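You operate a simulated robot arm through the tools that you are given. There is no shell and no other tool. Be economical: measure what you need, move in short steps, check, and stop when the job is done.

Carry out the task below with a simulated robot arm. There is one attempt and no reset: what you move stays moved.

Task
Wind the shoelace on the red block, return it to its slot and reset the dial.
Fine: block in the winder's slot, dial to FULL, then to START.

It is judged by the outcome, as a careful person would: the job done as asked, and still so three seconds after it is handed in. It fails if anything else is knocked over, pushed out of place, dropped, spilled or broken.

Robot
A 6-joint arm with a two-finger parallel gripper, fixed in place. Base frame: the origin is at the foot of the arm, x ahead of it, y to its left, z up; the work surface is at about z = 0. Lengths are in mm, angles in rad, forces in N, time in s.
With the tool pointing down near the work surface it reaches from about 120 to 500 mm from the base axis. Its first joint turns from -1.257 to 1.257 rad. Payload 0.65 kg.
The TCP is the grasp point between the finger pads, 25 mm short of the fingertips. In the tool frame z runs along the fingers and y along their closing line. Largest opening 76 mm; finger width 18, thickness 10; the body of the gripper, 36 by 78 mm, starts 45 mm behind the TCP.
Orientation is that of the tool frame in the base frame, as [roll, pitch, yaw] about the fixed x, y, z axes, in that order (R = Rz(yaw) Ry(pitch) Rx(roll)). With the fingers straight down and closing along the base's y, the tool's x points along the base's -x, its y along +y and its z along -z.

Tools
- The arm moves only by the tool play_rows. Its argument "targets" is a list of rows, each a list of 3 entries, a list of its own where there are three numbers: the gripper command, from -1 (fully open) to 1 (shut), values between in proportion, then the shift along the tool's x, y, z in mm, then the turn, a rotation vector about the tool's x, y, z in rad. In form: [[fingers, [x, y, z], [rx, ry, rz]], ...]. A call has 1 to 8 rows; each row shifts and turns the commanded pose from where the row before left it, along the tool's axes as they then stand. A row lasts 0.2 s, in which the tool goes at most 50 mm and 0.15 rad; a call with a longer step from one row to the next is refused whole, and so is a gripper value outside its range. Where a pose cannot be reached the arm comes as near as it can. A force on the tool above 40 N (or 10 N above the force at the start of the call, whichever is more), or a blocked arm, ends the call early, and 0.2 s more pass. Each finger travels about 108 mm/s and halts on what it meets, pressing with about 21 N; the grip force reading is that of the motor and also rises with nothing between the fingers. The clock runs only during rows and for 0.2 s after the last one: add rows that do not move to give the fingers time. The reply holds the time, the measured pose of the TCP, the force on the tool along the base axes, the opening and the grip force, in the units named above and with some noise, with the torque about the TCP (base axes, N m) and any sound that the robot's microphone picked up.
- Cameras (640 x 400 px; columns grow to the right, rows downward): "scene" is fixed at [44, 259, 427.3]; the picture's right is [-0.88, -0.48, 0.00], its down [-0.17, 0.30, -0.94] and it looks along [0.45, -0.82, -0.34] (base axes); focal length 243 px, centre (320, 200). "wrist" rides on the gripper at [58, 11, -81] in the tool frame; the picture's right is [-0.18, 0.98, 0.00], its down [-0.75, -0.14, -0.64] and it looks along [-0.63, -0.12, 0.77] (tool axes); focal length 243 px, centre (320, 200). There is no depth. A picture from a camera that has moved, and an enlarged one, comes with that camera's place and axes in the base frame and with its lens.
- grab_frame(camera): a new picture of that camera. No time passes.
- inspect(camera, box): a new picture of the part [left, top, right, bottom] of that camera's present view, enlarged. No time passes.
- finish_job(): hands the job in; it is judged then, once.

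Go step by step. Nothing tells you positions but the pictures and the camera data: compare them with the known pose of the tool, close in by small moves and look again before you grip or let go. The budget is 120 turns and 84 pictures, counting those below and the enlarged ones. Unless the task says otherwise, let go and move clear before handing in, and close with one line.

The tools are called after ">>>" by a JSON object that holds its "method" and its "body". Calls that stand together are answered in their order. play_rows: Moves the arm, as the interface text tells. Its arguments: {"type":"object","properties":{"targets":{"type":"array"}},"required":["targets"]} The other tools are called the same way: grab_frame (camera) takes a picture; inspect (camera, box) takes an enlarged picture of a part of a camera's view; finish_job () hands the job in.

At the start:

```text
t: 0.0
eef_pos: [214.2, -99.9, 372.4]
tcp_rot: [3.141, 0.0, 3.14]
wrist_force: [0.2, 0.1, -0.1]
ft_torque: [0.0, -0.03, -0.01]
gripper_width: 76.1
finger_force: 0.1
```

scene: 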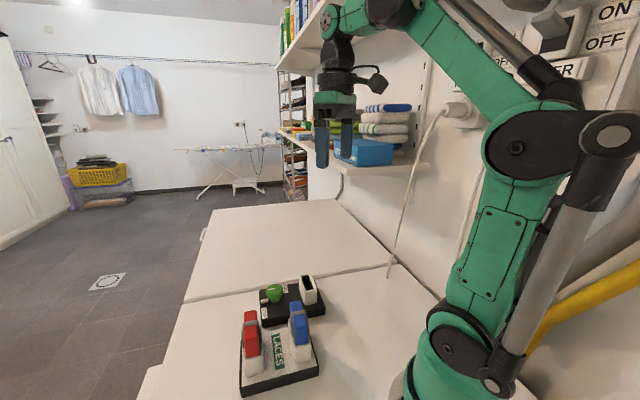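
wrist: 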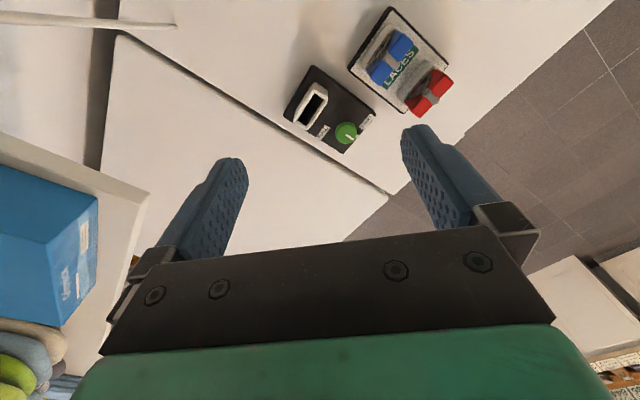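

I see a laces tray with a red and a blue block, and a small dark winder with a white slot and a green dial. I'll look closer at them.

>>> {"method": "inspect", "body": {"camera": "scene", "box": [220, 260, 340, 400]}}

>>> {"method": "inspect", "body": {"camera": "wrist", "box": [270, 0, 470, 160]}}

```text
2.86 times, centred on (280, 330) of scene
camera zoom: at [44.0, 259.0, 427.3], right [-0.88, -0.48, 0.0], down [-0.17, 0.3, -0.94], along [0.45, -0.82, -0.34], focal length 695 px, centre (434, -171)
```

zoom: 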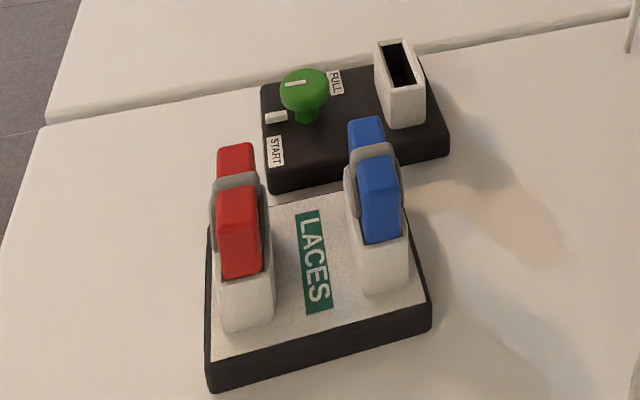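

```text
2.50 times, centred on (370, 80) of wrist
camera zoom: at [155.8, -89.6, 453.7], right [0.18, 0.98, 0.0], down [0.75, -0.14, 0.64], along [0.63, -0.12, -0.77], focal length 606 px, centre (195, 500)
```

zoom: 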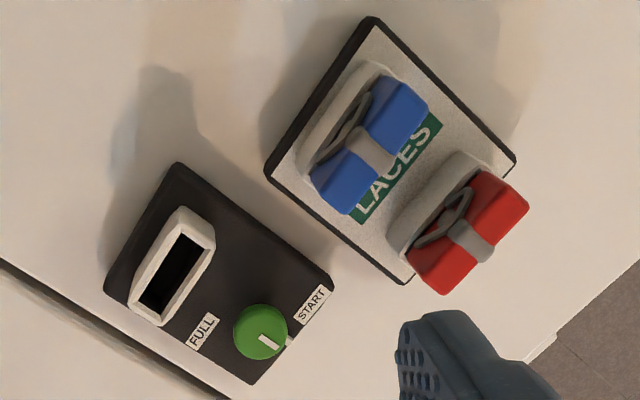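

The winder is at about (320,-105), with the tray at about (270,20). I'll move lower and back for a better wrist view.

>>> {"method": "play_rows", "body": {"targets": [[-1, [15, 25, 35], [0, 0, 0]], [-1, [15, 25, 35], [0, 0, 0]], [-1, [15, 25, 35], [0, 0, 0]], [-1, [0, 5, 15], [0, 0, 0]]]}}

>>> {"method": "grab_frame", "body": {"camera": "wrist"}}

```text
t: 1.0
eef_pos: [169.6, -19.7, 252.2]
tcp_rot: [-3.142, -0.001, 3.141]
wrist_force: [0.0, -0.6, -0.4]
ft_torque: [0.0, 0.02, 0.0]
gripper_width: 75.9
finger_force: 0.0
```

```text
79 pictures are left
camera wrist: at [110.8, -9.3, 332.3], right [0.18, 0.98, 0.0], down [0.75, -0.14, 0.64], along [0.63, -0.12, -0.77], focal length 243 px, centre (320, 200)
```

wrist: 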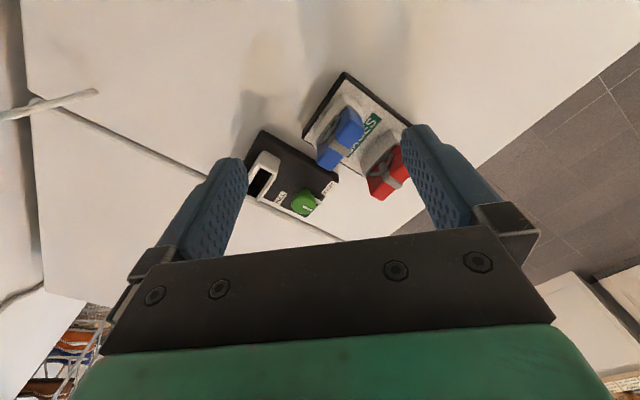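

>>> {"method": "inspect", "body": {"camera": "wrist", "box": [230, 60, 430, 225]}}

>>> {"method": "inspect", "body": {"camera": "scene", "box": [235, 290, 325, 400]}}

>>> {"method": "inspect", "body": {"camera": "scene", "box": [250, 265, 330, 330]}}

```text
2.42 times, centred on (330, 142) of wrist
camera zoom: at [110.8, -9.3, 332.3], right [0.18, 0.98, 0.0], down [0.75, -0.14, 0.64], along [0.63, -0.12, -0.77], focal length 588 px, centre (296, 339)
```

zoom: 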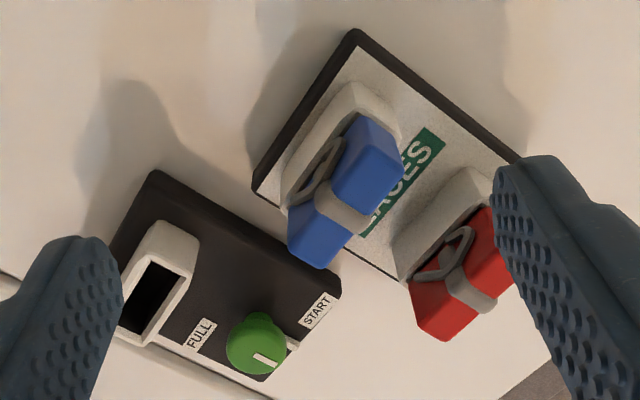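

```text
3.64 times, centred on (280, 345) of scene
camera zoom: at [44.0, 259.0, 427.3], right [-0.88, -0.48, 0.0], down [-0.17, 0.3, -0.94], along [0.45, -0.82, -0.34], focal length 884 px, centre (466, -327)
```

zoom: 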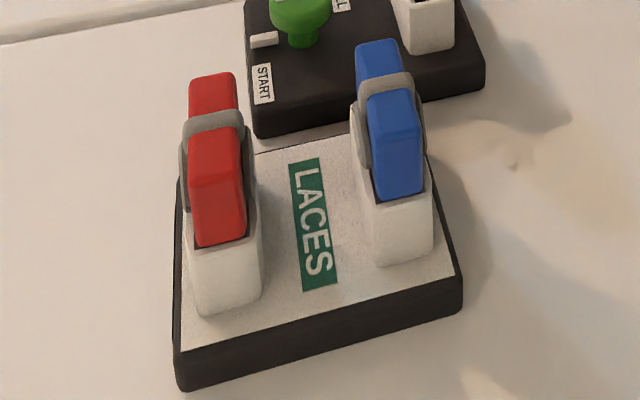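

```text
6.15 times, centred on (290, 298) of scene
camera zoom: at [44.0, 259.0, 427.3], right [-0.88, -0.48, 0.0], down [-0.17, 0.3, -0.94], along [0.45, -0.82, -0.34], focal length 1497 px, centre (505, -400)
```

zoom: 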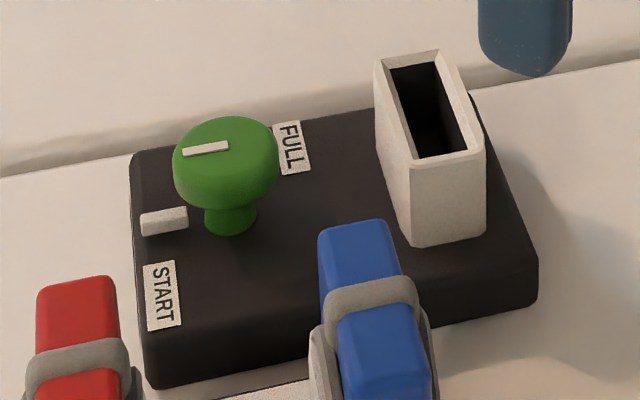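

The dial's pointer seems to sit at a small white tick, and I need to know how START and FULL are indicated. I'll take a closer view over the winder.

>>> {"method": "play_rows", "body": {"targets": [[-1, [-20, -15, 10], [0, 0, 0]], [-1, [-30, -25, 20], [0, 0, 0]], [-1, [-10, 0, 20], [0, 0, 0]], [-1, [0, 0, 0], [0, 0, 0]]]}}

>>> {"method": "inspect", "body": {"camera": "wrist", "box": [220, 60, 420, 230]}}

```text
t: 2.0
eef_pos: [229.7, -60.2, 202.9]
tcp_rot: [-3.141, 0.002, 3.142]
wrist_force: [0.2, -0.2, 0.1]
ft_torque: [0.0, -0.06, 0.01]
gripper_width: 76.0
finger_force: 0.1
```

```text
2.35 times, centred on (320, 145) of wrist
camera zoom: at [170.9, -49.8, 283.6], right [0.18, 0.98, 0.0], down [0.75, -0.14, 0.64], along [0.63, -0.12, -0.77], focal length 571 px, centre (320, 329)
```

zoom: 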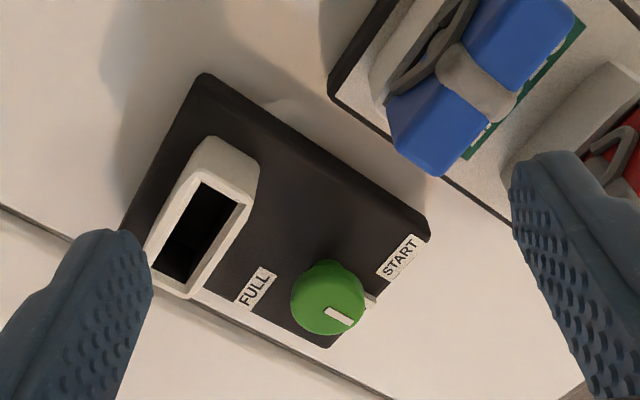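

The tick and labels suggest START lies along direction (0.7,0.7), which is the current setting, and FULL lies 90° clockwise. Next I'll look at the red block up close.

>>> {"method": "play_rows", "body": {"targets": [[-1, [20, 30, 0], [0, 0, 0]], [-1, [20, 35, 0], [0, 0, 0]], [-1, [10, 35, 0], [0, 0, 0]], [-1, [0, 0, 0], [0, 0, 0]]]}}

>>> {"method": "inspect", "body": {"camera": "wrist", "box": [220, 60, 420, 220]}}

>>> {"method": "inspect", "body": {"camera": "scene", "box": [235, 300, 275, 350]}}

>>> {"method": "inspect", "body": {"camera": "scene", "box": [235, 340, 295, 400]}}

```text
t: 3.0
eef_pos: [178.0, 40.2, 201.9]
tcp_rot: [-3.141, -0.001, -3.14]
wrist_force: [0.2, -0.5, -0.6]
ft_torque: [0.0, 0.02, 0.01]
gripper_width: 75.8
finger_force: 0.0
```

```text
2.50 times, centred on (320, 140) of wrist
camera zoom: at [120.0, 50.3, 283.5], right [0.18, 0.98, 0.0], down [0.75, -0.14, 0.64], along [0.63, -0.12, -0.77], focal length 606 px, centre (320, 350)
```

zoom: 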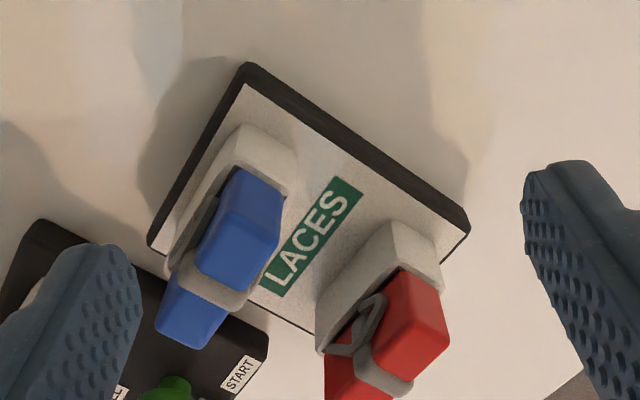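

```text
8.00 times, centred on (255, 325) of scene
camera zoom: at [44.0, 259.0, 427.3], right [-0.88, -0.48, 0.0], down [-0.17, 0.3, -0.94], along [0.45, -0.82, -0.34], focal length 1946 px, centre (840, -800)
```

zoom: 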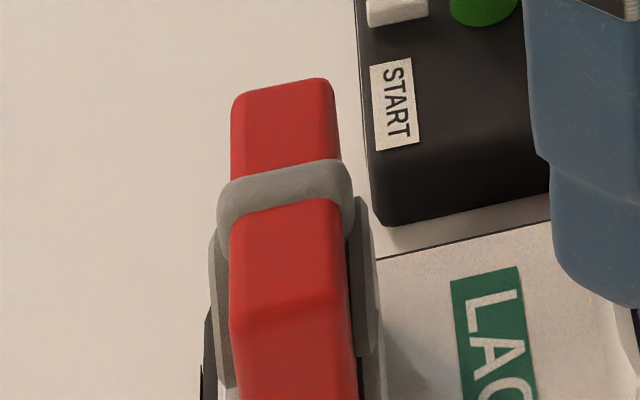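

```text
6.67 times, centred on (265, 370) of scene
camera zoom: at [44.0, 259.0, 427.3], right [-0.88, -0.48, 0.0], down [-0.17, 0.3, -0.94], along [0.45, -0.82, -0.34], focal length 1622 px, centre (687, -933)
```

zoom: 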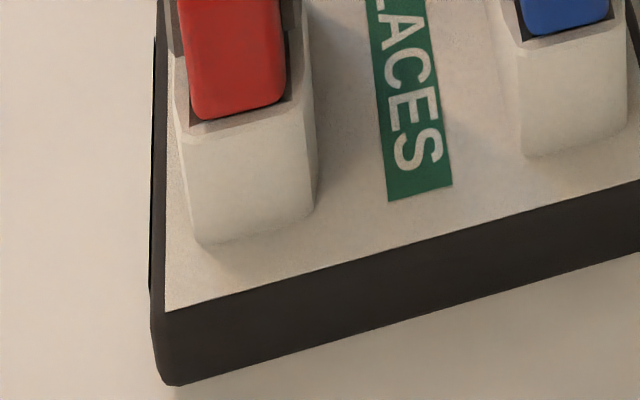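

Red block: top centre about (295,43,92), 61 mm long along (0.7,-0.7), about 22 mm thick, with the socket rim at about z 58. I'll grip it by its clean end faces, so I'll turn the tool 45° and hover above it.

>>> {"method": "play_rows", "body": {"targets": [[-1, [0, 0, 0], [0, 0, -0.131]], [-1, [0, 0, 0], [0, 0, -0.131]], [-1, [0, 0, 0], [0, 0, -0.131]], [-1, [0, 0, 0], [0, 0, -0.131]], [-1, [0, 0, 0], [0, 0, -0.131]], [-1, [0, 0, 0], [0, 0, -0.13]]]}}

>>> {"method": "play_rows", "body": {"targets": [[-1, [-28, -27, 13], [0, 0, 0]], [-1, [-28, -27, 13], [0, 0, 0]], [-1, [-29, -26.5, 14], [0, 0, 0]], [-1, [0, 0, 0], [0, 0, 0]]]}}

>>> {"method": "grab_frame", "body": {"camera": "wrist"}}

>>> {"method": "grab_frame", "body": {"camera": "scene"}}

```text
t: 4.4
eef_pos: [179.1, 40.8, 202.1]
tcp_rot: [-3.138, -0.002, -2.354]
wrist_force: [0.4, 0.6, 0.7]
ft_torque: [0.02, -0.05, -0.02]
gripper_width: 76.0
finger_force: 0.0
```

```text
t: 5.4
eef_pos: [296.4, 43.6, 163.6]
tcp_rot: [-3.14, 0.0, -2.356]
wrist_force: [0.2, 0.1, -0.1]
ft_torque: [0.01, -0.01, 0.01]
gripper_width: 76.1
finger_force: 0.1
```

```text
71 pictures are left
camera wrist: at [247.2, 10.0, 244.4], right [-0.57, 0.82, 0.0], down [0.63, 0.43, 0.64], along [0.53, 0.36, -0.77], focal length 243 px, centre (320, 200)
```

wrist: 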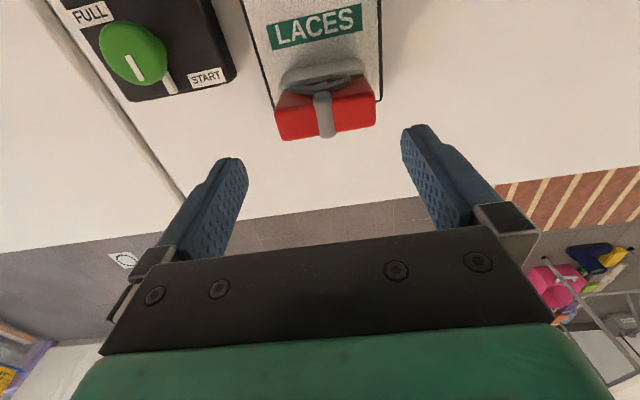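

```text
70 pictures are left
```

scene: 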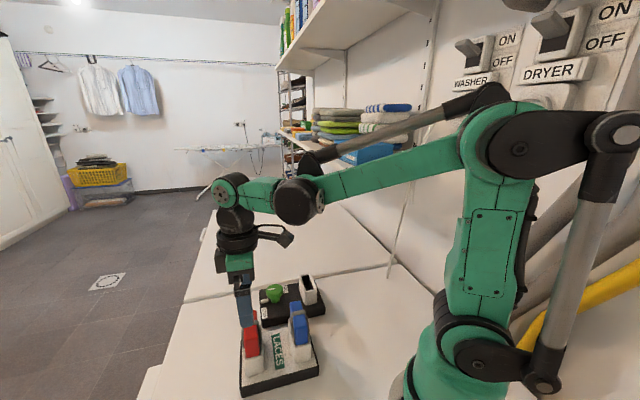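

The gripper hovers above the red block. I'll zoom in to check the centring.

>>> {"method": "inspect", "body": {"camera": "wrist", "box": [245, 50, 405, 150]}}

>>> {"method": "inspect", "body": {"camera": "scene", "box": [220, 260, 290, 360]}}

```text
4.00 times, centred on (325, 100) of wrist
camera zoom: at [247.2, 10.0, 244.4], right [-0.57, 0.82, 0.0], down [0.63, 0.43, 0.64], along [0.53, 0.36, -0.77], focal length 970 px, centre (300, 600)
```

zoom: 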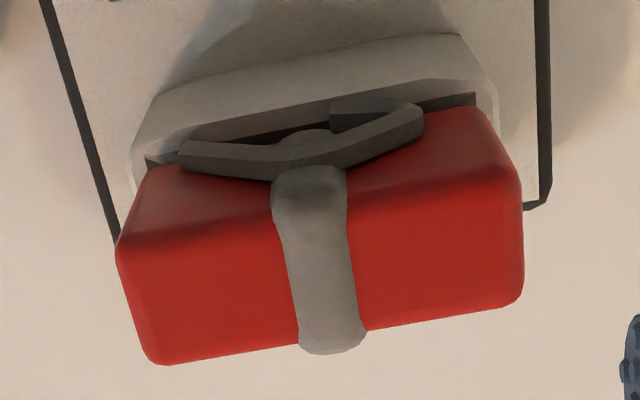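

```text
4.00 times, centred on (255, 310) of scene
camera zoom: at [44.0, 259.0, 427.3], right [-0.88, -0.48, 0.0], down [-0.17, 0.3, -0.94], along [0.45, -0.82, -0.34], focal length 973 px, centre (580, -240)
```

zoom: 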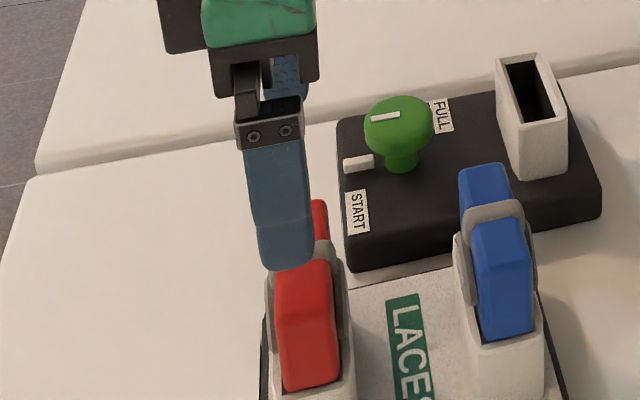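

The block centre is at about (295,45), which is well aligned. I'll shift 2 mm and descend to just above the top, then check.

>>> {"method": "play_rows", "body": {"targets": [[-1, [0, 2, 22], [0, 0, 0]], [-1, [0, 0, 22], [0, 0, 0]], [-1, [0, 0, 0], [0, 0, 0]]]}}

>>> {"method": "grab_frame", "body": {"camera": "wrist"}}

>>> {"method": "inspect", "body": {"camera": "scene", "box": [220, 280, 290, 380]}}

```text
t: 6.2
eef_pos: [295.4, 45.3, 118.7]
tcp_rot: [-3.14, -0.001, -2.356]
wrist_force: [-0.8, -0.2, -0.6]
ft_torque: [-0.02, -0.01, 0.04]
gripper_width: 76.3
finger_force: 0.1
```

```text
67 pictures are left
camera wrist: at [245.9, 10.4, 199.7], right [-0.56, 0.83, 0.0], down [0.63, 0.43, 0.64], along [0.53, 0.36, -0.77], focal length 243 px, centre (320, 200)
```

wrist: 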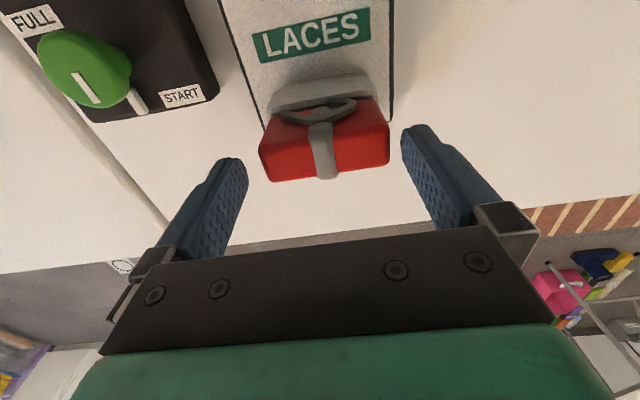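

```text
4.00 times, centred on (255, 330) of scene
camera zoom: at [44.0, 259.0, 427.3], right [-0.88, -0.48, 0.0], down [-0.17, 0.3, -0.94], along [0.45, -0.82, -0.34], focal length 973 px, centre (580, -320)
```

zoom: 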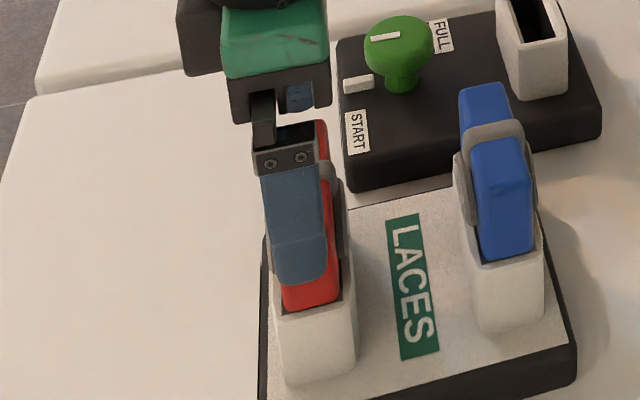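

The clearance is even on both sides. I'll descend 30 mm and close on the end faces.

>>> {"method": "play_rows", "body": {"targets": [[-1, [0, 0, 15], [0, 0, 0]], [-1, [0, 0, 15], [0, 0, 0]], [-1, [0, 0, 0], [0, 0, 0]], [1, [0, 0, 0], [0, 0, 0]], [1, [0, 0, 0], [0, 0, 0]], [1, [0, 0, 0], [0, 0, 0]]]}}

>>> {"method": "grab_frame", "body": {"camera": "wrist"}}

```text
t: 7.6
eef_pos: [295.5, 46.8, 88.3]
tcp_rot: [3.141, -0.001, -2.355]
wrist_force: [-12.2, 10.9, 0.6]
ft_torque: [0.34, 0.35, -0.05]
gripper_width: 61.9
finger_force: 21.1
```

```text
65 pictures are left
camera wrist: at [246.3, 10.9, 169.2], right [-0.57, 0.82, 0.0], down [0.63, 0.43, 0.64], along [0.53, 0.36, -0.77], focal length 243 px, centre (320, 200)
```

wrist: 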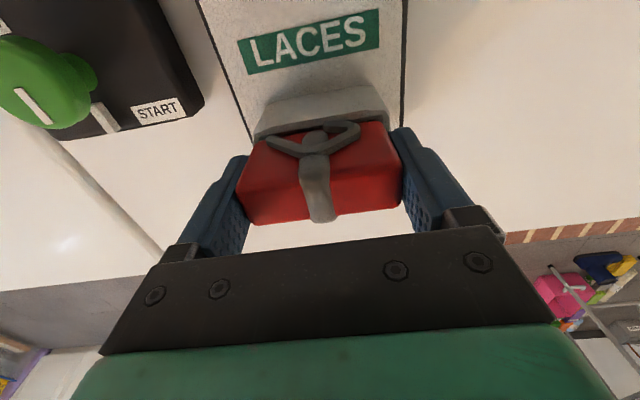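

The block is gripped at 61.9 mm with a small sideways load. I'll relieve it with a slight shift and lift straight up.

>>> {"method": "play_rows", "body": {"targets": [[1, [0, 1.5, 0], [0, 0, 0]], [1, [0, 0, 0], [0, 0, 0]]]}}

>>> {"method": "play_rows", "body": {"targets": [[1, [0, 0, -10], [0, 0, 0]], [1, [0, 0, -15], [0, 0, 0]], [1, [0, 0, -15], [0, 0, 0]], [1, [0, 0, -20], [0, 0, 0]], [1, [0, 0, -20], [0, 0, 0]], [1, [0, 0, 0], [0, 0, 0]]]}}

>>> {"method": "grab_frame", "body": {"camera": "scene"}}

>>> {"method": "grab_frame", "body": {"camera": "wrist"}}

```text
t: 8.2
eef_pos: [294.7, 45.2, 88.0]
tcp_rot: [-3.137, 0.0, -2.356]
wrist_force: [-0.1, 0.0, 0.8]
ft_torque: [-0.02, -0.02, 0.03]
gripper_width: 61.5
finger_force: 20.9
```

```text
t: 9.6
eef_pos: [293.7, 47.0, 168.7]
tcp_rot: [-3.14, 0.0, -2.355]
wrist_force: [0.4, 0.0, -0.2]
ft_torque: [0.01, 0.03, 0.0]
gripper_width: 61.7
finger_force: 20.9
```

```text
64 pictures are left
```

scene: 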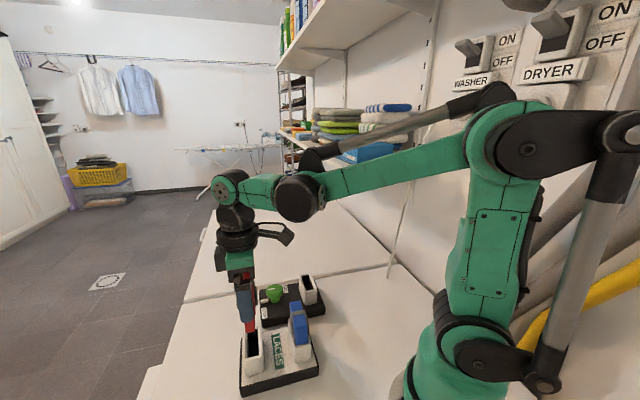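

```text
63 pictures are left
camera wrist: at [244.3, 11.9, 249.4], right [-0.56, 0.83, 0.0], down [0.63, 0.43, 0.64], along [0.53, 0.36, -0.77], focal length 243 px, centre (320, 200)
```

wrist: 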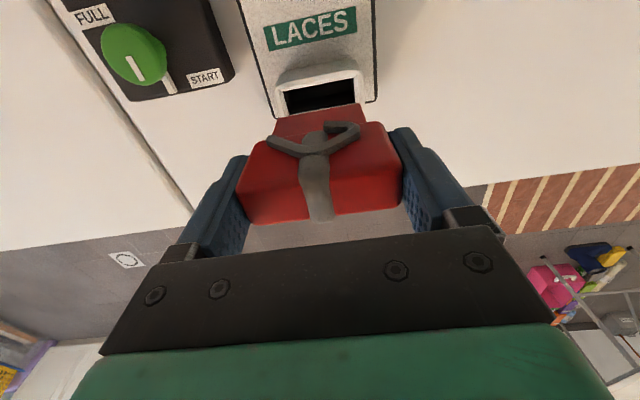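

The block is free. I'll look at its lower end and at the empty tray socket so I have the insertion geometry.

>>> {"method": "inspect", "body": {"camera": "scene", "box": [225, 265, 325, 375]}}

>>> {"method": "inspect", "body": {"camera": "wrist", "box": [230, 50, 420, 170]}}

```text
3.64 times, centred on (275, 320) of scene
camera zoom: at [44.0, 259.0, 427.3], right [-0.88, -0.48, 0.0], down [-0.17, 0.3, -0.94], along [0.45, -0.82, -0.34], focal length 884 px, centre (484, -236)
```

zoom: 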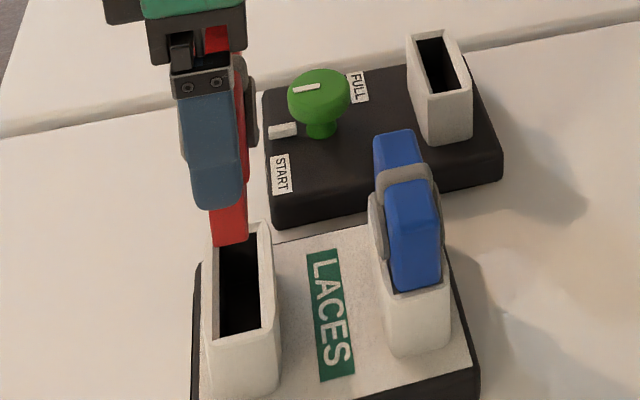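

```text
3.33 times, centred on (325, 110) of wrist
camera zoom: at [244.3, 11.9, 249.4], right [-0.56, 0.83, 0.0], down [0.63, 0.43, 0.64], along [0.53, 0.36, -0.77], focal length 809 px, centre (303, 500)
```

zoom: 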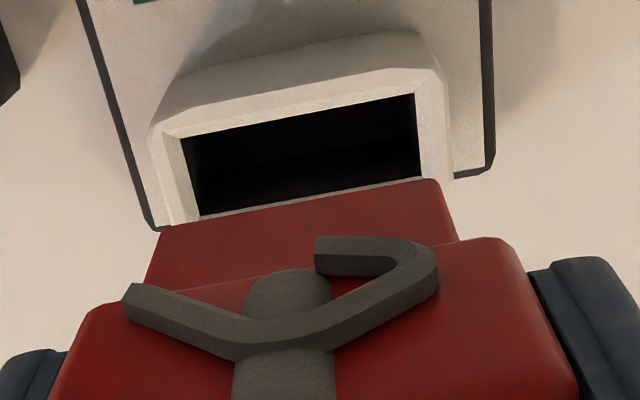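

The lower end of the block sits about 55 mm below the TCP, with 25–30 mm of insertion. I'll carry it over to above the winder's slot.

>>> {"method": "play_rows", "body": {"targets": [[1, [18, -17, 0], [0, 0, 0]], [1, [27, -26, 0], [0, 0, 0]], [1, [27, -26, 0], [0, 0, 0]], [1, [27, -26, 0], [0, 0, 0]], [1, [18, -17, 0], [0, 0, 0]], [1, [9, -9, 0], [0, 0, 0]], [1, [0, 0, 0], [0, 0, 0]]]}}

>>> {"method": "inspect", "body": {"camera": "wrist", "box": [230, 50, 420, 170]}}

>>> {"method": "inspect", "body": {"camera": "scene", "box": [250, 225, 350, 335]}}

```text
t: 11.2
eef_pos: [292.3, -129.8, 168.7]
tcp_rot: [-3.141, 0.0, -2.356]
wrist_force: [0.4, 0.6, -1.0]
ft_torque: [0.0, 0.04, 0.0]
gripper_width: 61.7
finger_force: 20.5
```

```text
3.33 times, centred on (325, 110) of wrist
camera zoom: at [241.9, -163.4, 249.9], right [-0.57, 0.82, 0.0], down [0.63, 0.43, 0.64], along [0.53, 0.36, -0.77], focal length 809 px, centre (303, 500)
```

zoom: 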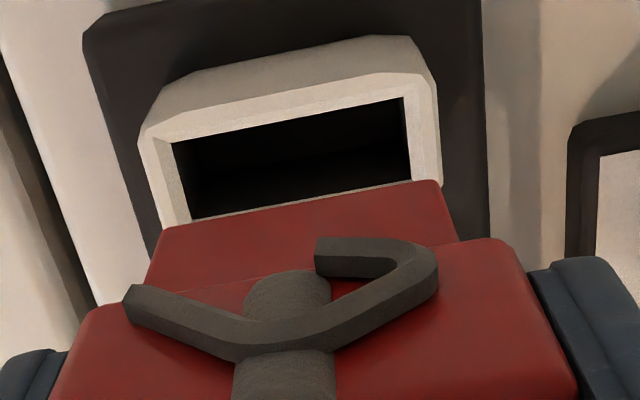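

```text
3.64 times, centred on (300, 280) of scene
camera zoom: at [44.0, 259.0, 427.3], right [-0.88, -0.48, 0.0], down [-0.17, 0.3, -0.94], along [0.45, -0.82, -0.34], focal length 884 px, centre (393, -91)
```

zoom: 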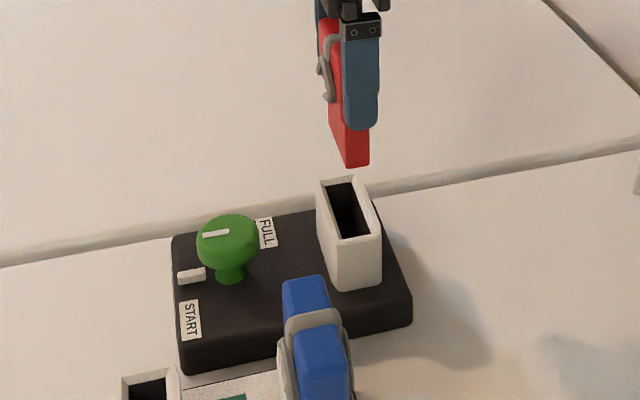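

The slot view nearly matches the tray view, so the heights are the same. I need to shift about 2.5 mm along +v and 0.5 mm along +u, then lower until the tang is just above the rim.

>>> {"method": "play_rows", "body": {"targets": [[1, [-0.6, -2.5, 10], [0, 0, 0]], [1, [0, 0, 16], [0, 0, 0]], [1, [0, 0, 16], [0, 0, 0]], [1, [0, 0, 0], [0, 0, 0]]]}}

>>> {"method": "inspect", "body": {"camera": "wrist", "box": [230, 80, 420, 200]}}

>>> {"method": "inspect", "body": {"camera": "scene", "box": [280, 250, 340, 310]}}

```text
t: 12.2
eef_pos: [293.2, -129.5, 126.2]
tcp_rot: [-3.14, 0.001, -2.356]
wrist_force: [0.0, 0.2, -1.7]
ft_torque: [-0.04, -0.01, 0.0]
gripper_width: 61.7
finger_force: 20.8
```

```text
3.33 times, centred on (325, 140) of wrist
camera zoom: at [243.8, -164.4, 207.7], right [-0.56, 0.83, 0.0], down [0.63, 0.43, 0.64], along [0.53, 0.36, -0.77], focal length 809 px, centre (303, 400)
```

zoom: 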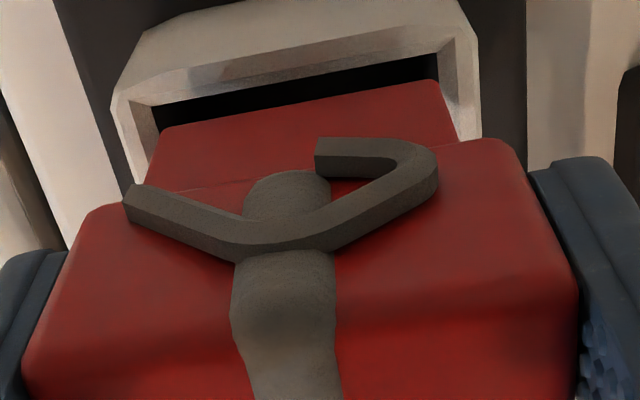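

```text
6.67 times, centred on (310, 280) of scene
camera zoom: at [44.0, 259.0, 427.3], right [-0.88, -0.48, 0.0], down [-0.17, 0.3, -0.94], along [0.45, -0.82, -0.34], focal length 1622 px, centre (387, -333)
```

zoom: 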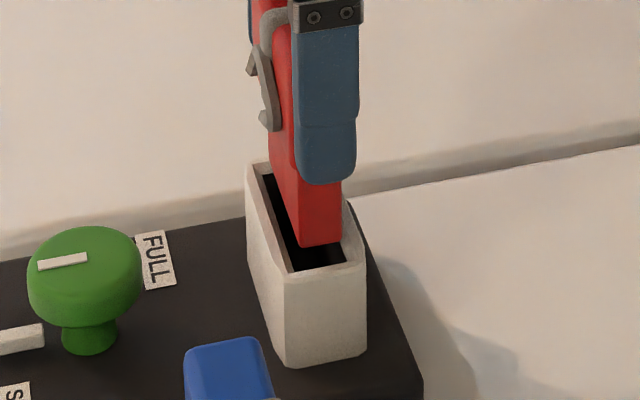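

Both views agree the tang is within about 1 mm of the slot. I'll correct by 1 mm in u and v and lower it gently.

>>> {"method": "play_rows", "body": {"targets": [[1, [-1, -1, 0], [0, 0, 0]], [1, [0, 0, 6], [0, 0, 0]], [1, [0, 0, 6], [0, 0, 0]], [1, [0, 0, 6], [0, 0, 0]], [1, [0, 0, 0], [0, 0, 0]]]}}

>>> {"method": "inspect", "body": {"camera": "scene", "box": [280, 250, 340, 310]}}

```text
t: 13.4
eef_pos: [295.0, -129.7, 109.3]
tcp_rot: [-3.14, 0.0, -2.357]
wrist_force: [-0.9, 0.5, -2.0]
ft_torque: [-0.01, -0.01, 0.01]
gripper_width: 61.5
finger_force: 21.1
```

```text
6.67 times, centred on (310, 280) of scene
camera zoom: at [44.0, 259.0, 427.3], right [-0.88, -0.48, 0.0], down [-0.17, 0.3, -0.94], along [0.45, -0.82, -0.34], focal length 1622 px, centre (387, -333)
```

zoom: 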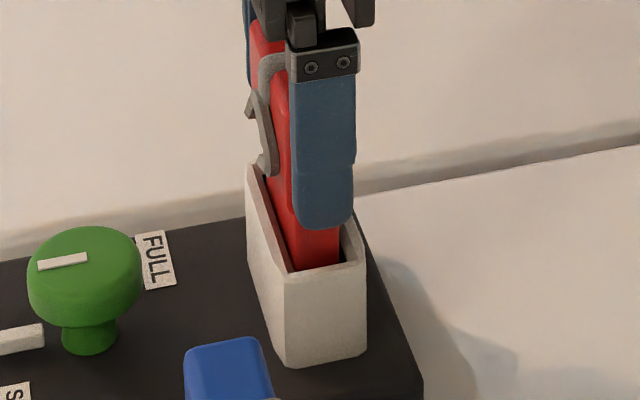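

The tang has entered the slot without any force. I'll continue down to the seat.

>>> {"method": "play_rows", "body": {"targets": [[1, [0, 0, 7], [0, 0, 0]], [1, [0, 0, 7], [0, 0, 0]], [1, [0, 0, 4], [0, 0, 0]], [1, [0, 0, 0], [0, 0, 0]]]}}

>>> {"method": "inspect", "body": {"camera": "scene", "box": [280, 250, 340, 310]}}

```text
t: 14.4
eef_pos: [294.3, -130.3, 90.6]
tcp_rot: [-3.139, 0.001, -2.358]
wrist_force: [-1.0, -0.5, -0.8]
ft_torque: [0.0, -0.01, 0.01]
gripper_width: 61.5
finger_force: 21.0
```

```text
6.67 times, centred on (310, 280) of scene
camera zoom: at [44.0, 259.0, 427.3], right [-0.88, -0.48, 0.0], down [-0.17, 0.3, -0.94], along [0.45, -0.82, -0.34], focal length 1622 px, centre (387, -333)
```

zoom: 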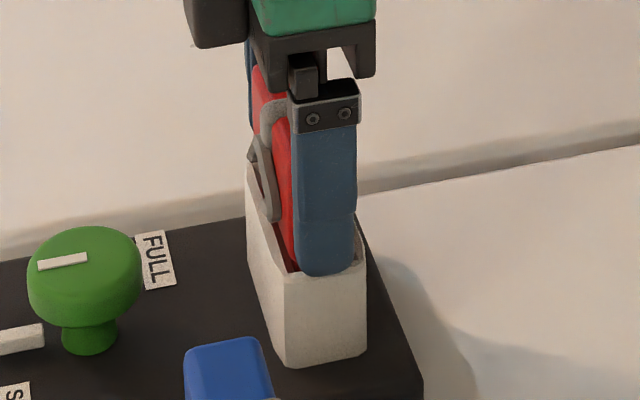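

It's nearly seated. I'll go down in small steps and feel for the bottom.

>>> {"method": "play_rows", "body": {"targets": [[1, [0, 0, 1.5], [0, 0, 0]], [1, [0, 0, 1], [0, 0, 0]], [1, [0, 0, 0], [0, 0, 0]]]}}

```text
t: 15.2
eef_pos: [293.6, -130.6, 86.8]
tcp_rot: [-3.141, 0.0, -2.356]
wrist_force: [0.0, -0.7, -0.4]
ft_torque: [0.03, -0.02, 0.02]
gripper_width: 61.7
finger_force: 21.5
```

>>> {"method": "play_rows", "body": {"targets": [[1, [0, 0, 1], [0, 0, 0]], [1, [0, 0, 1], [0, 0, 0]], [1, [0, 0, 0], [0, 0, 0]]]}}

>>> {"method": "grab_frame", "body": {"camera": "wrist"}}

>>> {"method": "inspect", "body": {"camera": "scene", "box": [290, 265, 320, 310]}}

```text
t: 16.0
eef_pos: [294.8, -130.2, 86.8]
tcp_rot: [-3.14, 0.001, -2.355]
wrist_force: [-0.3, -1.1, 16.8]
ft_torque: [0.0, 0.05, 0.01]
gripper_width: 61.5
finger_force: 21.2
```

```text
54 pictures are left
camera wrist: at [245.0, -164.6, 167.7], right [-0.56, 0.83, 0.0], down [0.63, 0.43, 0.64], along [0.53, 0.36, -0.77], focal length 243 px, centre (320, 200)
```

wrist: 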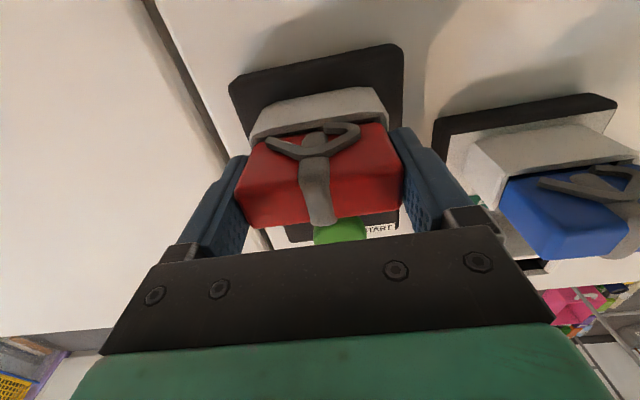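

```text
8.89 times, centred on (305, 288) of scene
camera zoom: at [44.0, 259.0, 427.3], right [-0.88, -0.48, 0.0], down [-0.17, 0.3, -0.94], along [0.45, -0.82, -0.34], focal length 2162 px, centre (453, -578)
```

zoom: 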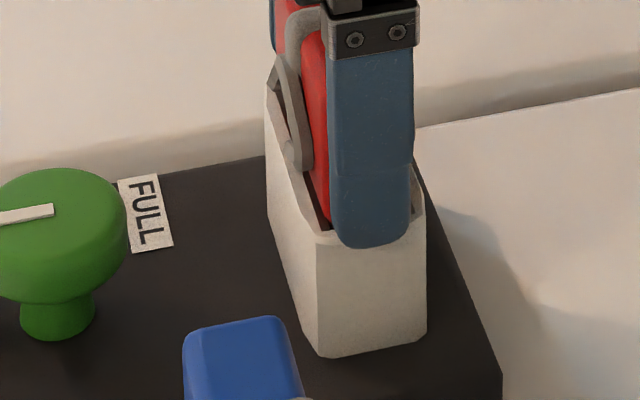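

Contact at about z 87 matches the seated height in the tray. I'll release and rise.

>>> {"method": "play_rows", "body": {"targets": [[1, [0, 0, -1], [0, 0, 0]], [-1, [0, 0, 0], [0, 0, 0]], [-1, [0, 0, 0], [0, 0, 0]], [-1, [0, 0, -15], [0, 0, 0]], [-1, [0, 0, -25], [0, 0, 0]], [-1, [0, 0, -35], [0, 0, 0]], [-1, [0, 0, 0], [0, 0, 0]]]}}

>>> {"method": "grab_frame", "body": {"camera": "wrist"}}

>>> {"method": "inspect", "body": {"camera": "scene", "box": [250, 255, 340, 325]}}

```text
t: 17.6
eef_pos: [295.1, -129.8, 161.6]
tcp_rot: [-3.141, 0.001, -2.355]
wrist_force: [0.4, 0.1, 0.7]
ft_torque: [-0.01, 0.0, 0.02]
gripper_width: 75.9
finger_force: 0.0
```

```text
52 pictures are left
camera wrist: at [245.6, -164.4, 243.7], right [-0.56, 0.83, 0.0], down [0.63, 0.43, 0.64], along [0.53, 0.36, -0.77], focal length 243 px, centre (320, 200)
```

wrist: 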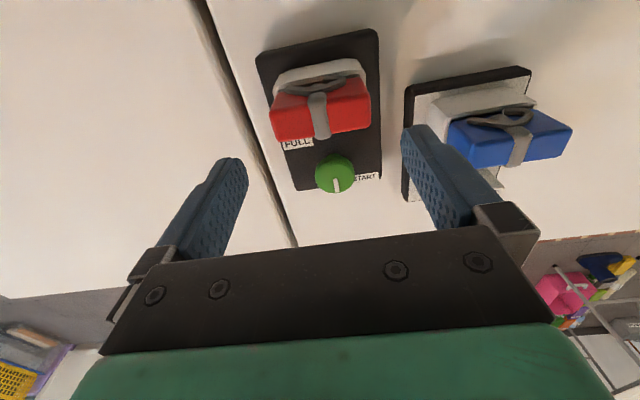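

```text
5.71 times, centred on (295, 290) of scene
camera zoom: at [44.0, 259.0, 427.3], right [-0.88, -0.48, 0.0], down [-0.17, 0.3, -0.94], along [0.45, -0.82, -0.34], focal length 1390 px, centre (463, -314)
```

zoom: 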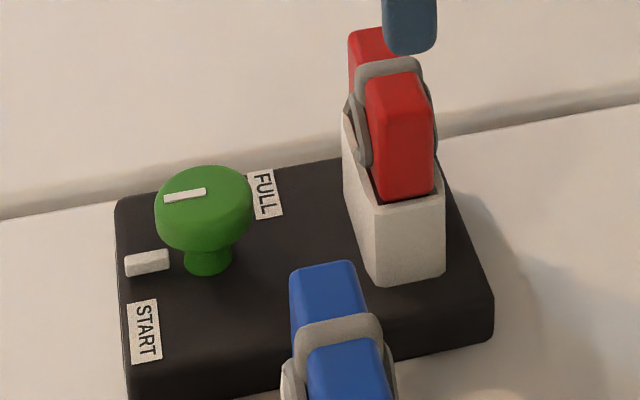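

The block is well seated. Now I'll zoom in on the dial and look for its FULL mark.

>>> {"method": "inspect", "body": {"camera": "wrist", "box": [275, 120, 395, 200]}}

```text
5.00 times, centred on (335, 160) of wrist
camera zoom: at [245.6, -164.4, 243.7], right [-0.56, 0.83, 0.0], down [0.63, 0.43, 0.64], along [0.53, 0.36, -0.77], focal length 1213 px, centre (245, 400)
```

zoom: 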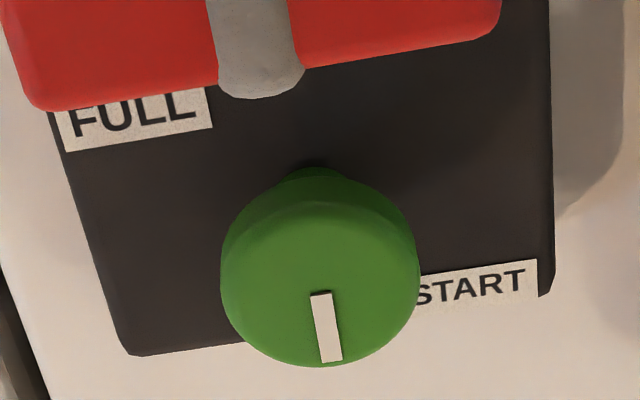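

Only one tick exists, and the pointer is aligned with it. I'll grip the knob gently and use the torque to learn which way it turns, so I'm moving over it now.

>>> {"method": "play_rows", "body": {"targets": [[-1, [-35, 0.3, 0], [0, 0, 0]], [-1, [-35.5, 0.3, 0], [0, 0, 0]], [-1, [0, 0, 35], [0, 0, 0]], [-1, [0, 0, 30], [0, 0, 0]], [-1, [0, 0, 0], [0, 0, 0]]]}}

>>> {"method": "grab_frame", "body": {"camera": "wrist"}}

>>> {"method": "inspect", "body": {"camera": "scene", "box": [240, 250, 330, 320]}}

```text
t: 18.8
eef_pos: [343.6, -78.9, 97.7]
tcp_rot: [-3.139, -0.001, -2.356]
wrist_force: [1.1, -1.0, 0.1]
ft_torque: [0.02, 0.02, -0.02]
gripper_width: 76.0
finger_force: 0.0
```

```text
49 pictures are left
camera wrist: at [294.4, -114.1, 178.7], right [-0.56, 0.83, 0.0], down [0.63, 0.43, 0.64], along [0.53, 0.36, -0.77], focal length 243 px, centre (320, 200)
```

wrist: 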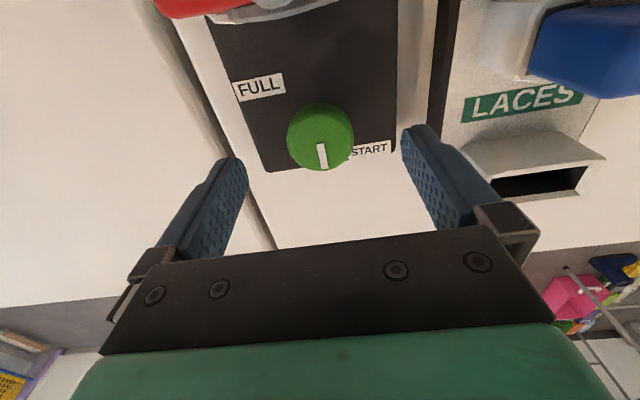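

```text
5.71 times, centred on (285, 285) of scene
camera zoom: at [44.0, 259.0, 427.3], right [-0.88, -0.48, 0.0], down [-0.17, 0.3, -0.94], along [0.45, -0.82, -0.34], focal length 1390 px, centre (520, -286)
```

zoom: 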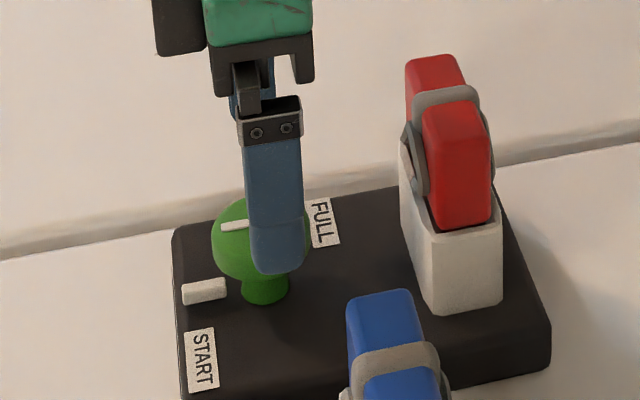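

>>> {"method": "inspect", "body": {"camera": "wrist", "box": [270, 90, 370, 180]}}

```text
4.44 times, centred on (320, 135) of wrist
camera zoom: at [294.4, -114.1, 178.7], right [-0.56, 0.83, 0.0], down [0.63, 0.43, 0.64], along [0.53, 0.36, -0.77], focal length 1078 px, centre (320, 489)
```

zoom: 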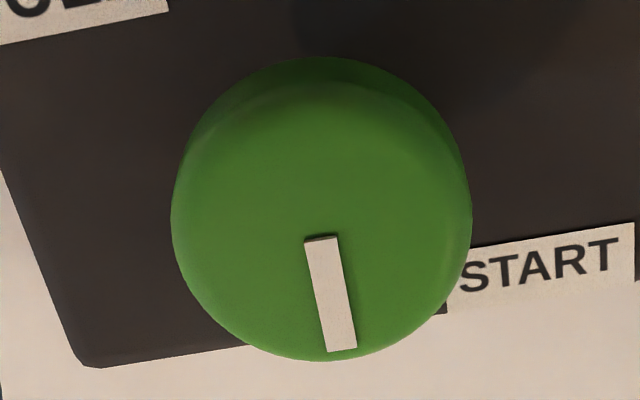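

The knob centre is at (344.6,-80). I'll adjust by 1.5 mm, descend and grip.

>>> {"method": "play_rows", "body": {"targets": [[-1, [0, -1.5, 20], [0, 0, 0]], [-1, [0, 0, 19], [0, 0, 0]], [-1, [0, 0, 0], [0, 0, 0]], [0.9, [0, 0, 0], [0, 0, 0]], [0.9, [0, 0, 0], [0, 0, 0]], [0.9, [0, 0, 0], [0, 0, 0]]]}}

>>> {"method": "inspect", "body": {"camera": "scene", "box": [240, 250, 330, 320]}}

```text
t: 20.2
eef_pos: [344.7, -81.0, 58.5]
tcp_rot: [3.141, 0.0, -2.355]
wrist_force: [-7.6, 10.8, 0.5]
ft_torque: [0.2, 0.07, -0.03]
gripper_width: 37.6
finger_force: 21.4
```

```text
5.71 times, centred on (285, 285) of scene
camera zoom: at [44.0, 259.0, 427.3], right [-0.88, -0.48, 0.0], down [-0.17, 0.3, -0.94], along [0.45, -0.82, -0.34], focal length 1390 px, centre (520, -286)
```

zoom: 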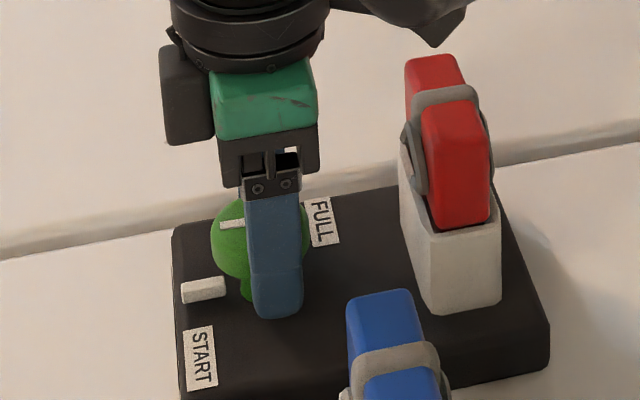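

The knob is held at 37.6 mm. I'll relieve the side load and try a small clockwise turn.

>>> {"method": "play_rows", "body": {"targets": [[0.9, [0, 1.3, 0], [0, 0, 0]], [0.9, [0, 0, 0], [0, 0, 0]]]}}

>>> {"method": "play_rows", "body": {"targets": [[0.9, [0, 0, 0], [0, 0, 0.05]], [0.9, [0, 0, 0], [0, 0, 0.05]], [0.9, [0, 0, 0], [0, 0, 0]]]}}

>>> {"method": "inspect", "body": {"camera": "scene", "box": [255, 275, 305, 315]}}

```text
t: 20.8
eef_pos: [344.3, -80.4, 59.4]
tcp_rot: [-3.137, 0.001, -2.355]
wrist_force: [10.2, -2.0, 2.6]
ft_torque: [-0.05, -0.18, -0.02]
gripper_width: 37.5
finger_force: 21.4
```

```text
t: 21.6
eef_pos: [345.3, -79.5, 58.8]
tcp_rot: [-3.14, -0.001, -2.457]
wrist_force: [14.4, -6.2, 13.0]
ft_torque: [-0.09, -0.32, -0.07]
gripper_width: 37.8
finger_force: 21.3
```

```text
10.00 times, centred on (280, 295) of scene
camera zoom: at [44.0, 259.0, 427.3], right [-0.88, -0.48, 0.0], down [-0.17, 0.3, -0.94], along [0.45, -0.82, -0.34], focal length 2432 px, centre (720, -750)
```

zoom: 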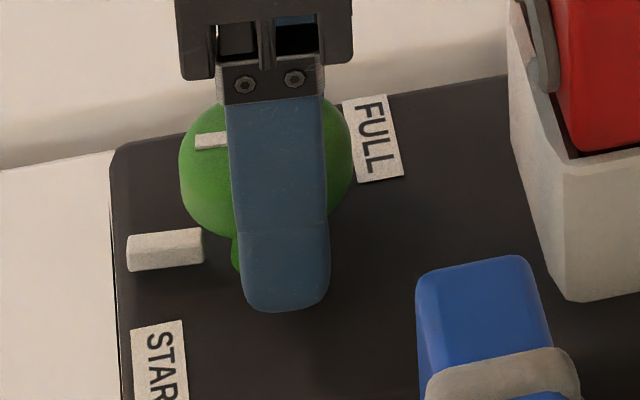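

It turns freely with little torque, but some side load remains. I'll rebalance and turn on in small steps while watching torque and sound.

>>> {"method": "play_rows", "body": {"targets": [[0.9, [0, -0.8, -0.7], [0, 0, 0]], [0.9, [0, 0, 0], [0, 0, 0.06]], [0.9, [0, 0, 0], [0, 0, 0.06]], [0.9, [0, 0, 0], [0, 0, 0.06]], [0.9, [0, 0, 0], [0, 0, 0]]]}}

>>> {"method": "inspect", "body": {"camera": "scene", "box": [255, 275, 305, 315]}}

```text
t: 22.8
eef_pos: [344.2, -80.6, 59.6]
tcp_rot: [-3.141, 0.001, -2.637]
wrist_force: [-3.5, 7.8, 0.6]
ft_torque: [-0.2, 0.47, 0.03]
gripper_width: 37.4
finger_force: 21.4
```

```text
10.00 times, centred on (280, 295) of scene
camera zoom: at [44.0, 259.0, 427.3], right [-0.88, -0.48, 0.0], down [-0.17, 0.3, -0.94], along [0.45, -0.82, -0.34], focal length 2432 px, centre (720, -750)
```

zoom: 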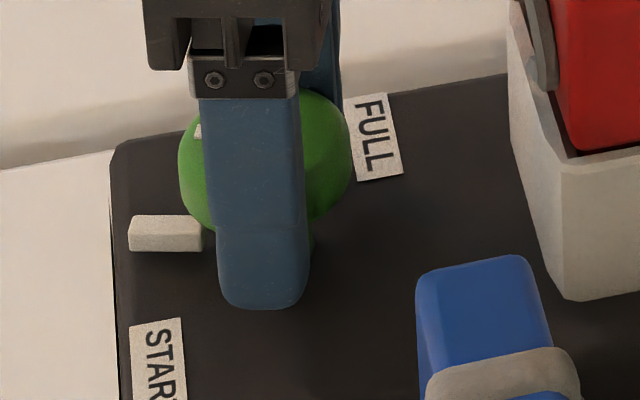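

The white tick turned with the knob, so it's the dial's pointer arm and it reads against the labels. I'll keep turning clockwise towards FULL.

>>> {"method": "play_rows", "body": {"targets": [[0.9, [0, 0.3, 0], [0, 0, 0.1]], [0.9, [0, 0, 0], [0, 0, 0.1]], [0.9, [0, 0, 0], [0, 0, 0.1]], [0.9, [0, 0, 0], [0, 0, 0.1]], [0.9, [0, 0, 0], [0, 0, 0]]]}}

>>> {"method": "inspect", "body": {"camera": "scene", "box": [255, 275, 305, 315]}}

>>> {"method": "grab_frame", "body": {"camera": "wrist"}}

```text
t: 24.0
eef_pos: [345.7, -81.4, 59.5]
tcp_rot: [-3.14, 0.002, -3.038]
wrist_force: [3.3, 19.5, -1.2]
ft_torque: [0.11, -0.28, 0.06]
gripper_width: 37.4
finger_force: 20.4
```

```text
10.00 times, centred on (280, 295) of scene
camera zoom: at [44.0, 259.0, 427.3], right [-0.88, -0.48, 0.0], down [-0.17, 0.3, -0.94], along [0.45, -0.82, -0.34], focal length 2432 px, centre (720, -750)
```

zoom: 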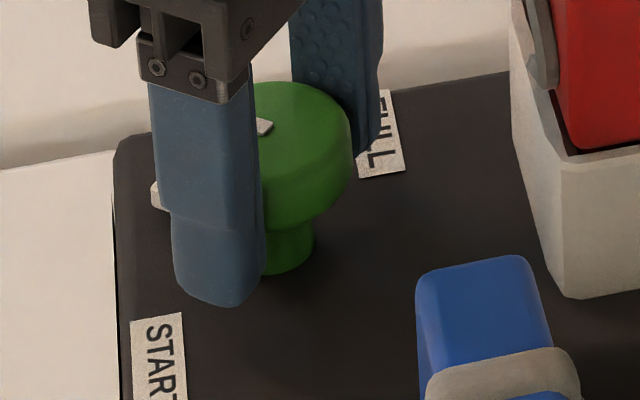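

```text
42 pictures are left
camera wrist: at [285.1, -76.3, 139.8], right [0.08, 1.0, 0.0], down [0.76, -0.06, 0.65], along [0.64, -0.05, -0.76], focal length 243 px, centre (320, 200)
```

wrist: 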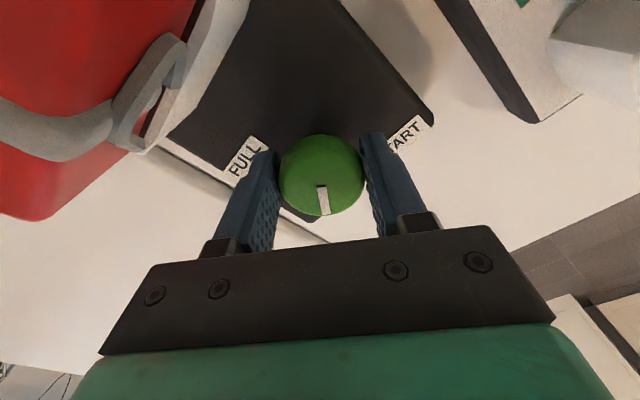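

The knob follows without slipping. I'll relieve the side load (+1.2 mm) and continue.

>>> {"method": "play_rows", "body": {"targets": [[0.9, [0, 1.2, 0], [0, 0, 0]], [0.9, [0, 0, 0], [0, 0, 0.1]], [0.9, [0, 0, 0], [0, 0, 0.1]], [0.9, [0, 0, 0], [0, 0, 0.1]], [0.9, [0, 0, 0], [0, 0, 0.1]], [0.9, [0, 0, 0], [0, 0, 0]]]}}

```text
t: 25.4
eef_pos: [344.9, -78.4, 58.0]
tcp_rot: [3.14, 0.001, 2.847]
wrist_force: [13.7, 11.2, 9.2]
ft_torque: [0.17, -0.36, 0.06]
gripper_width: 37.4
finger_force: 21.1
```

>>> {"method": "play_rows", "body": {"targets": [[0.9, [-0.8, 0.9, -0.5], [0, 0, 0]], [0.9, [0, 0, 0], [0, 0, 0.1]], [0.9, [0, 0, 0], [0, 0, 0.1]], [0.9, [0, 0, 0], [0, 0, 0.1]], [0.9, [0, 0, 0], [0, 0, 0.1]], [0.9, [0, 0, 0], [0, 0, 0]]]}}

>>> {"method": "inspect", "body": {"camera": "scene", "box": [255, 275, 305, 315]}}

>>> {"method": "grab_frame", "body": {"camera": "wrist"}}

```text
t: 26.8
eef_pos: [347.5, -78.5, 60.2]
tcp_rot: [3.141, 0.001, 2.446]
wrist_force: [5.4, 8.1, 0.5]
ft_torque: [0.06, 0.08, 0.02]
gripper_width: 37.6
finger_force: 21.1
```

```text
10.00 times, centred on (280, 295) of scene
camera zoom: at [44.1, 259.0, 427.3], right [-0.88, -0.48, 0.0], down [-0.17, 0.3, -0.94], along [0.45, -0.82, -0.34], focal length 2432 px, centre (720, -750)
```

zoom: 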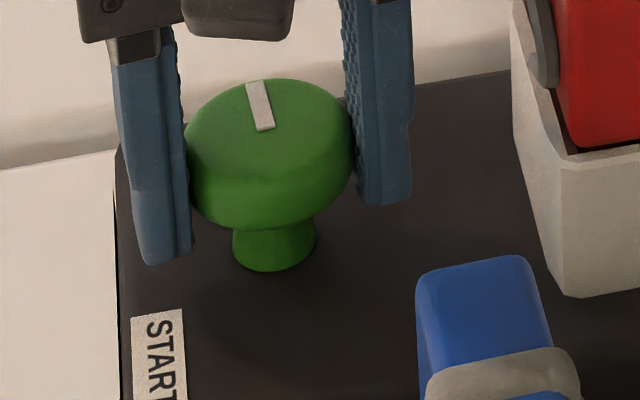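

```text
40 pictures are left
camera wrist: at [307.4, -33.3, 140.5], right [0.77, 0.64, 0.0], down [0.49, -0.59, 0.64], along [0.41, -0.5, -0.77], focal length 243 px, centre (320, 200)
```

wrist: 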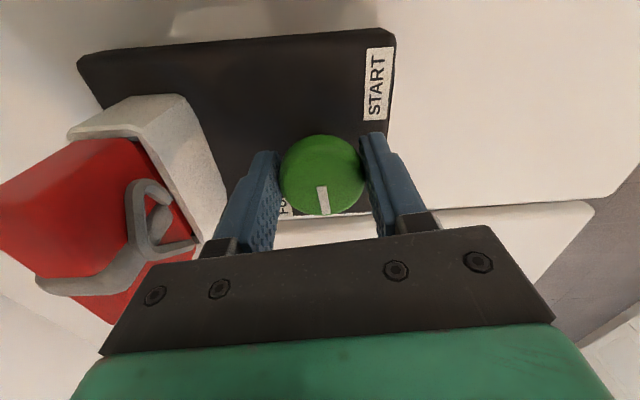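

It has turned 85° with no stop yet. I'll continue in small steps towards the FULL label.

>>> {"method": "play_rows", "body": {"targets": [[0.9, [0, 0.5, 0], [0, 0, 0.08]], [0.9, [0, 0, 0], [0, 0, 0.08]], [0.9, [0, 0, 0], [0, 0, 0.08]], [0.9, [0, 0, 0], [0, 0, 0]]]}}

```text
t: 27.8
eef_pos: [346.6, -76.8, 59.4]
tcp_rot: [3.139, -0.001, 2.208]
wrist_force: [10.7, 14.8, 0.2]
ft_torque: [0.07, -0.2, 0.06]
gripper_width: 37.4
finger_force: 21.4
```

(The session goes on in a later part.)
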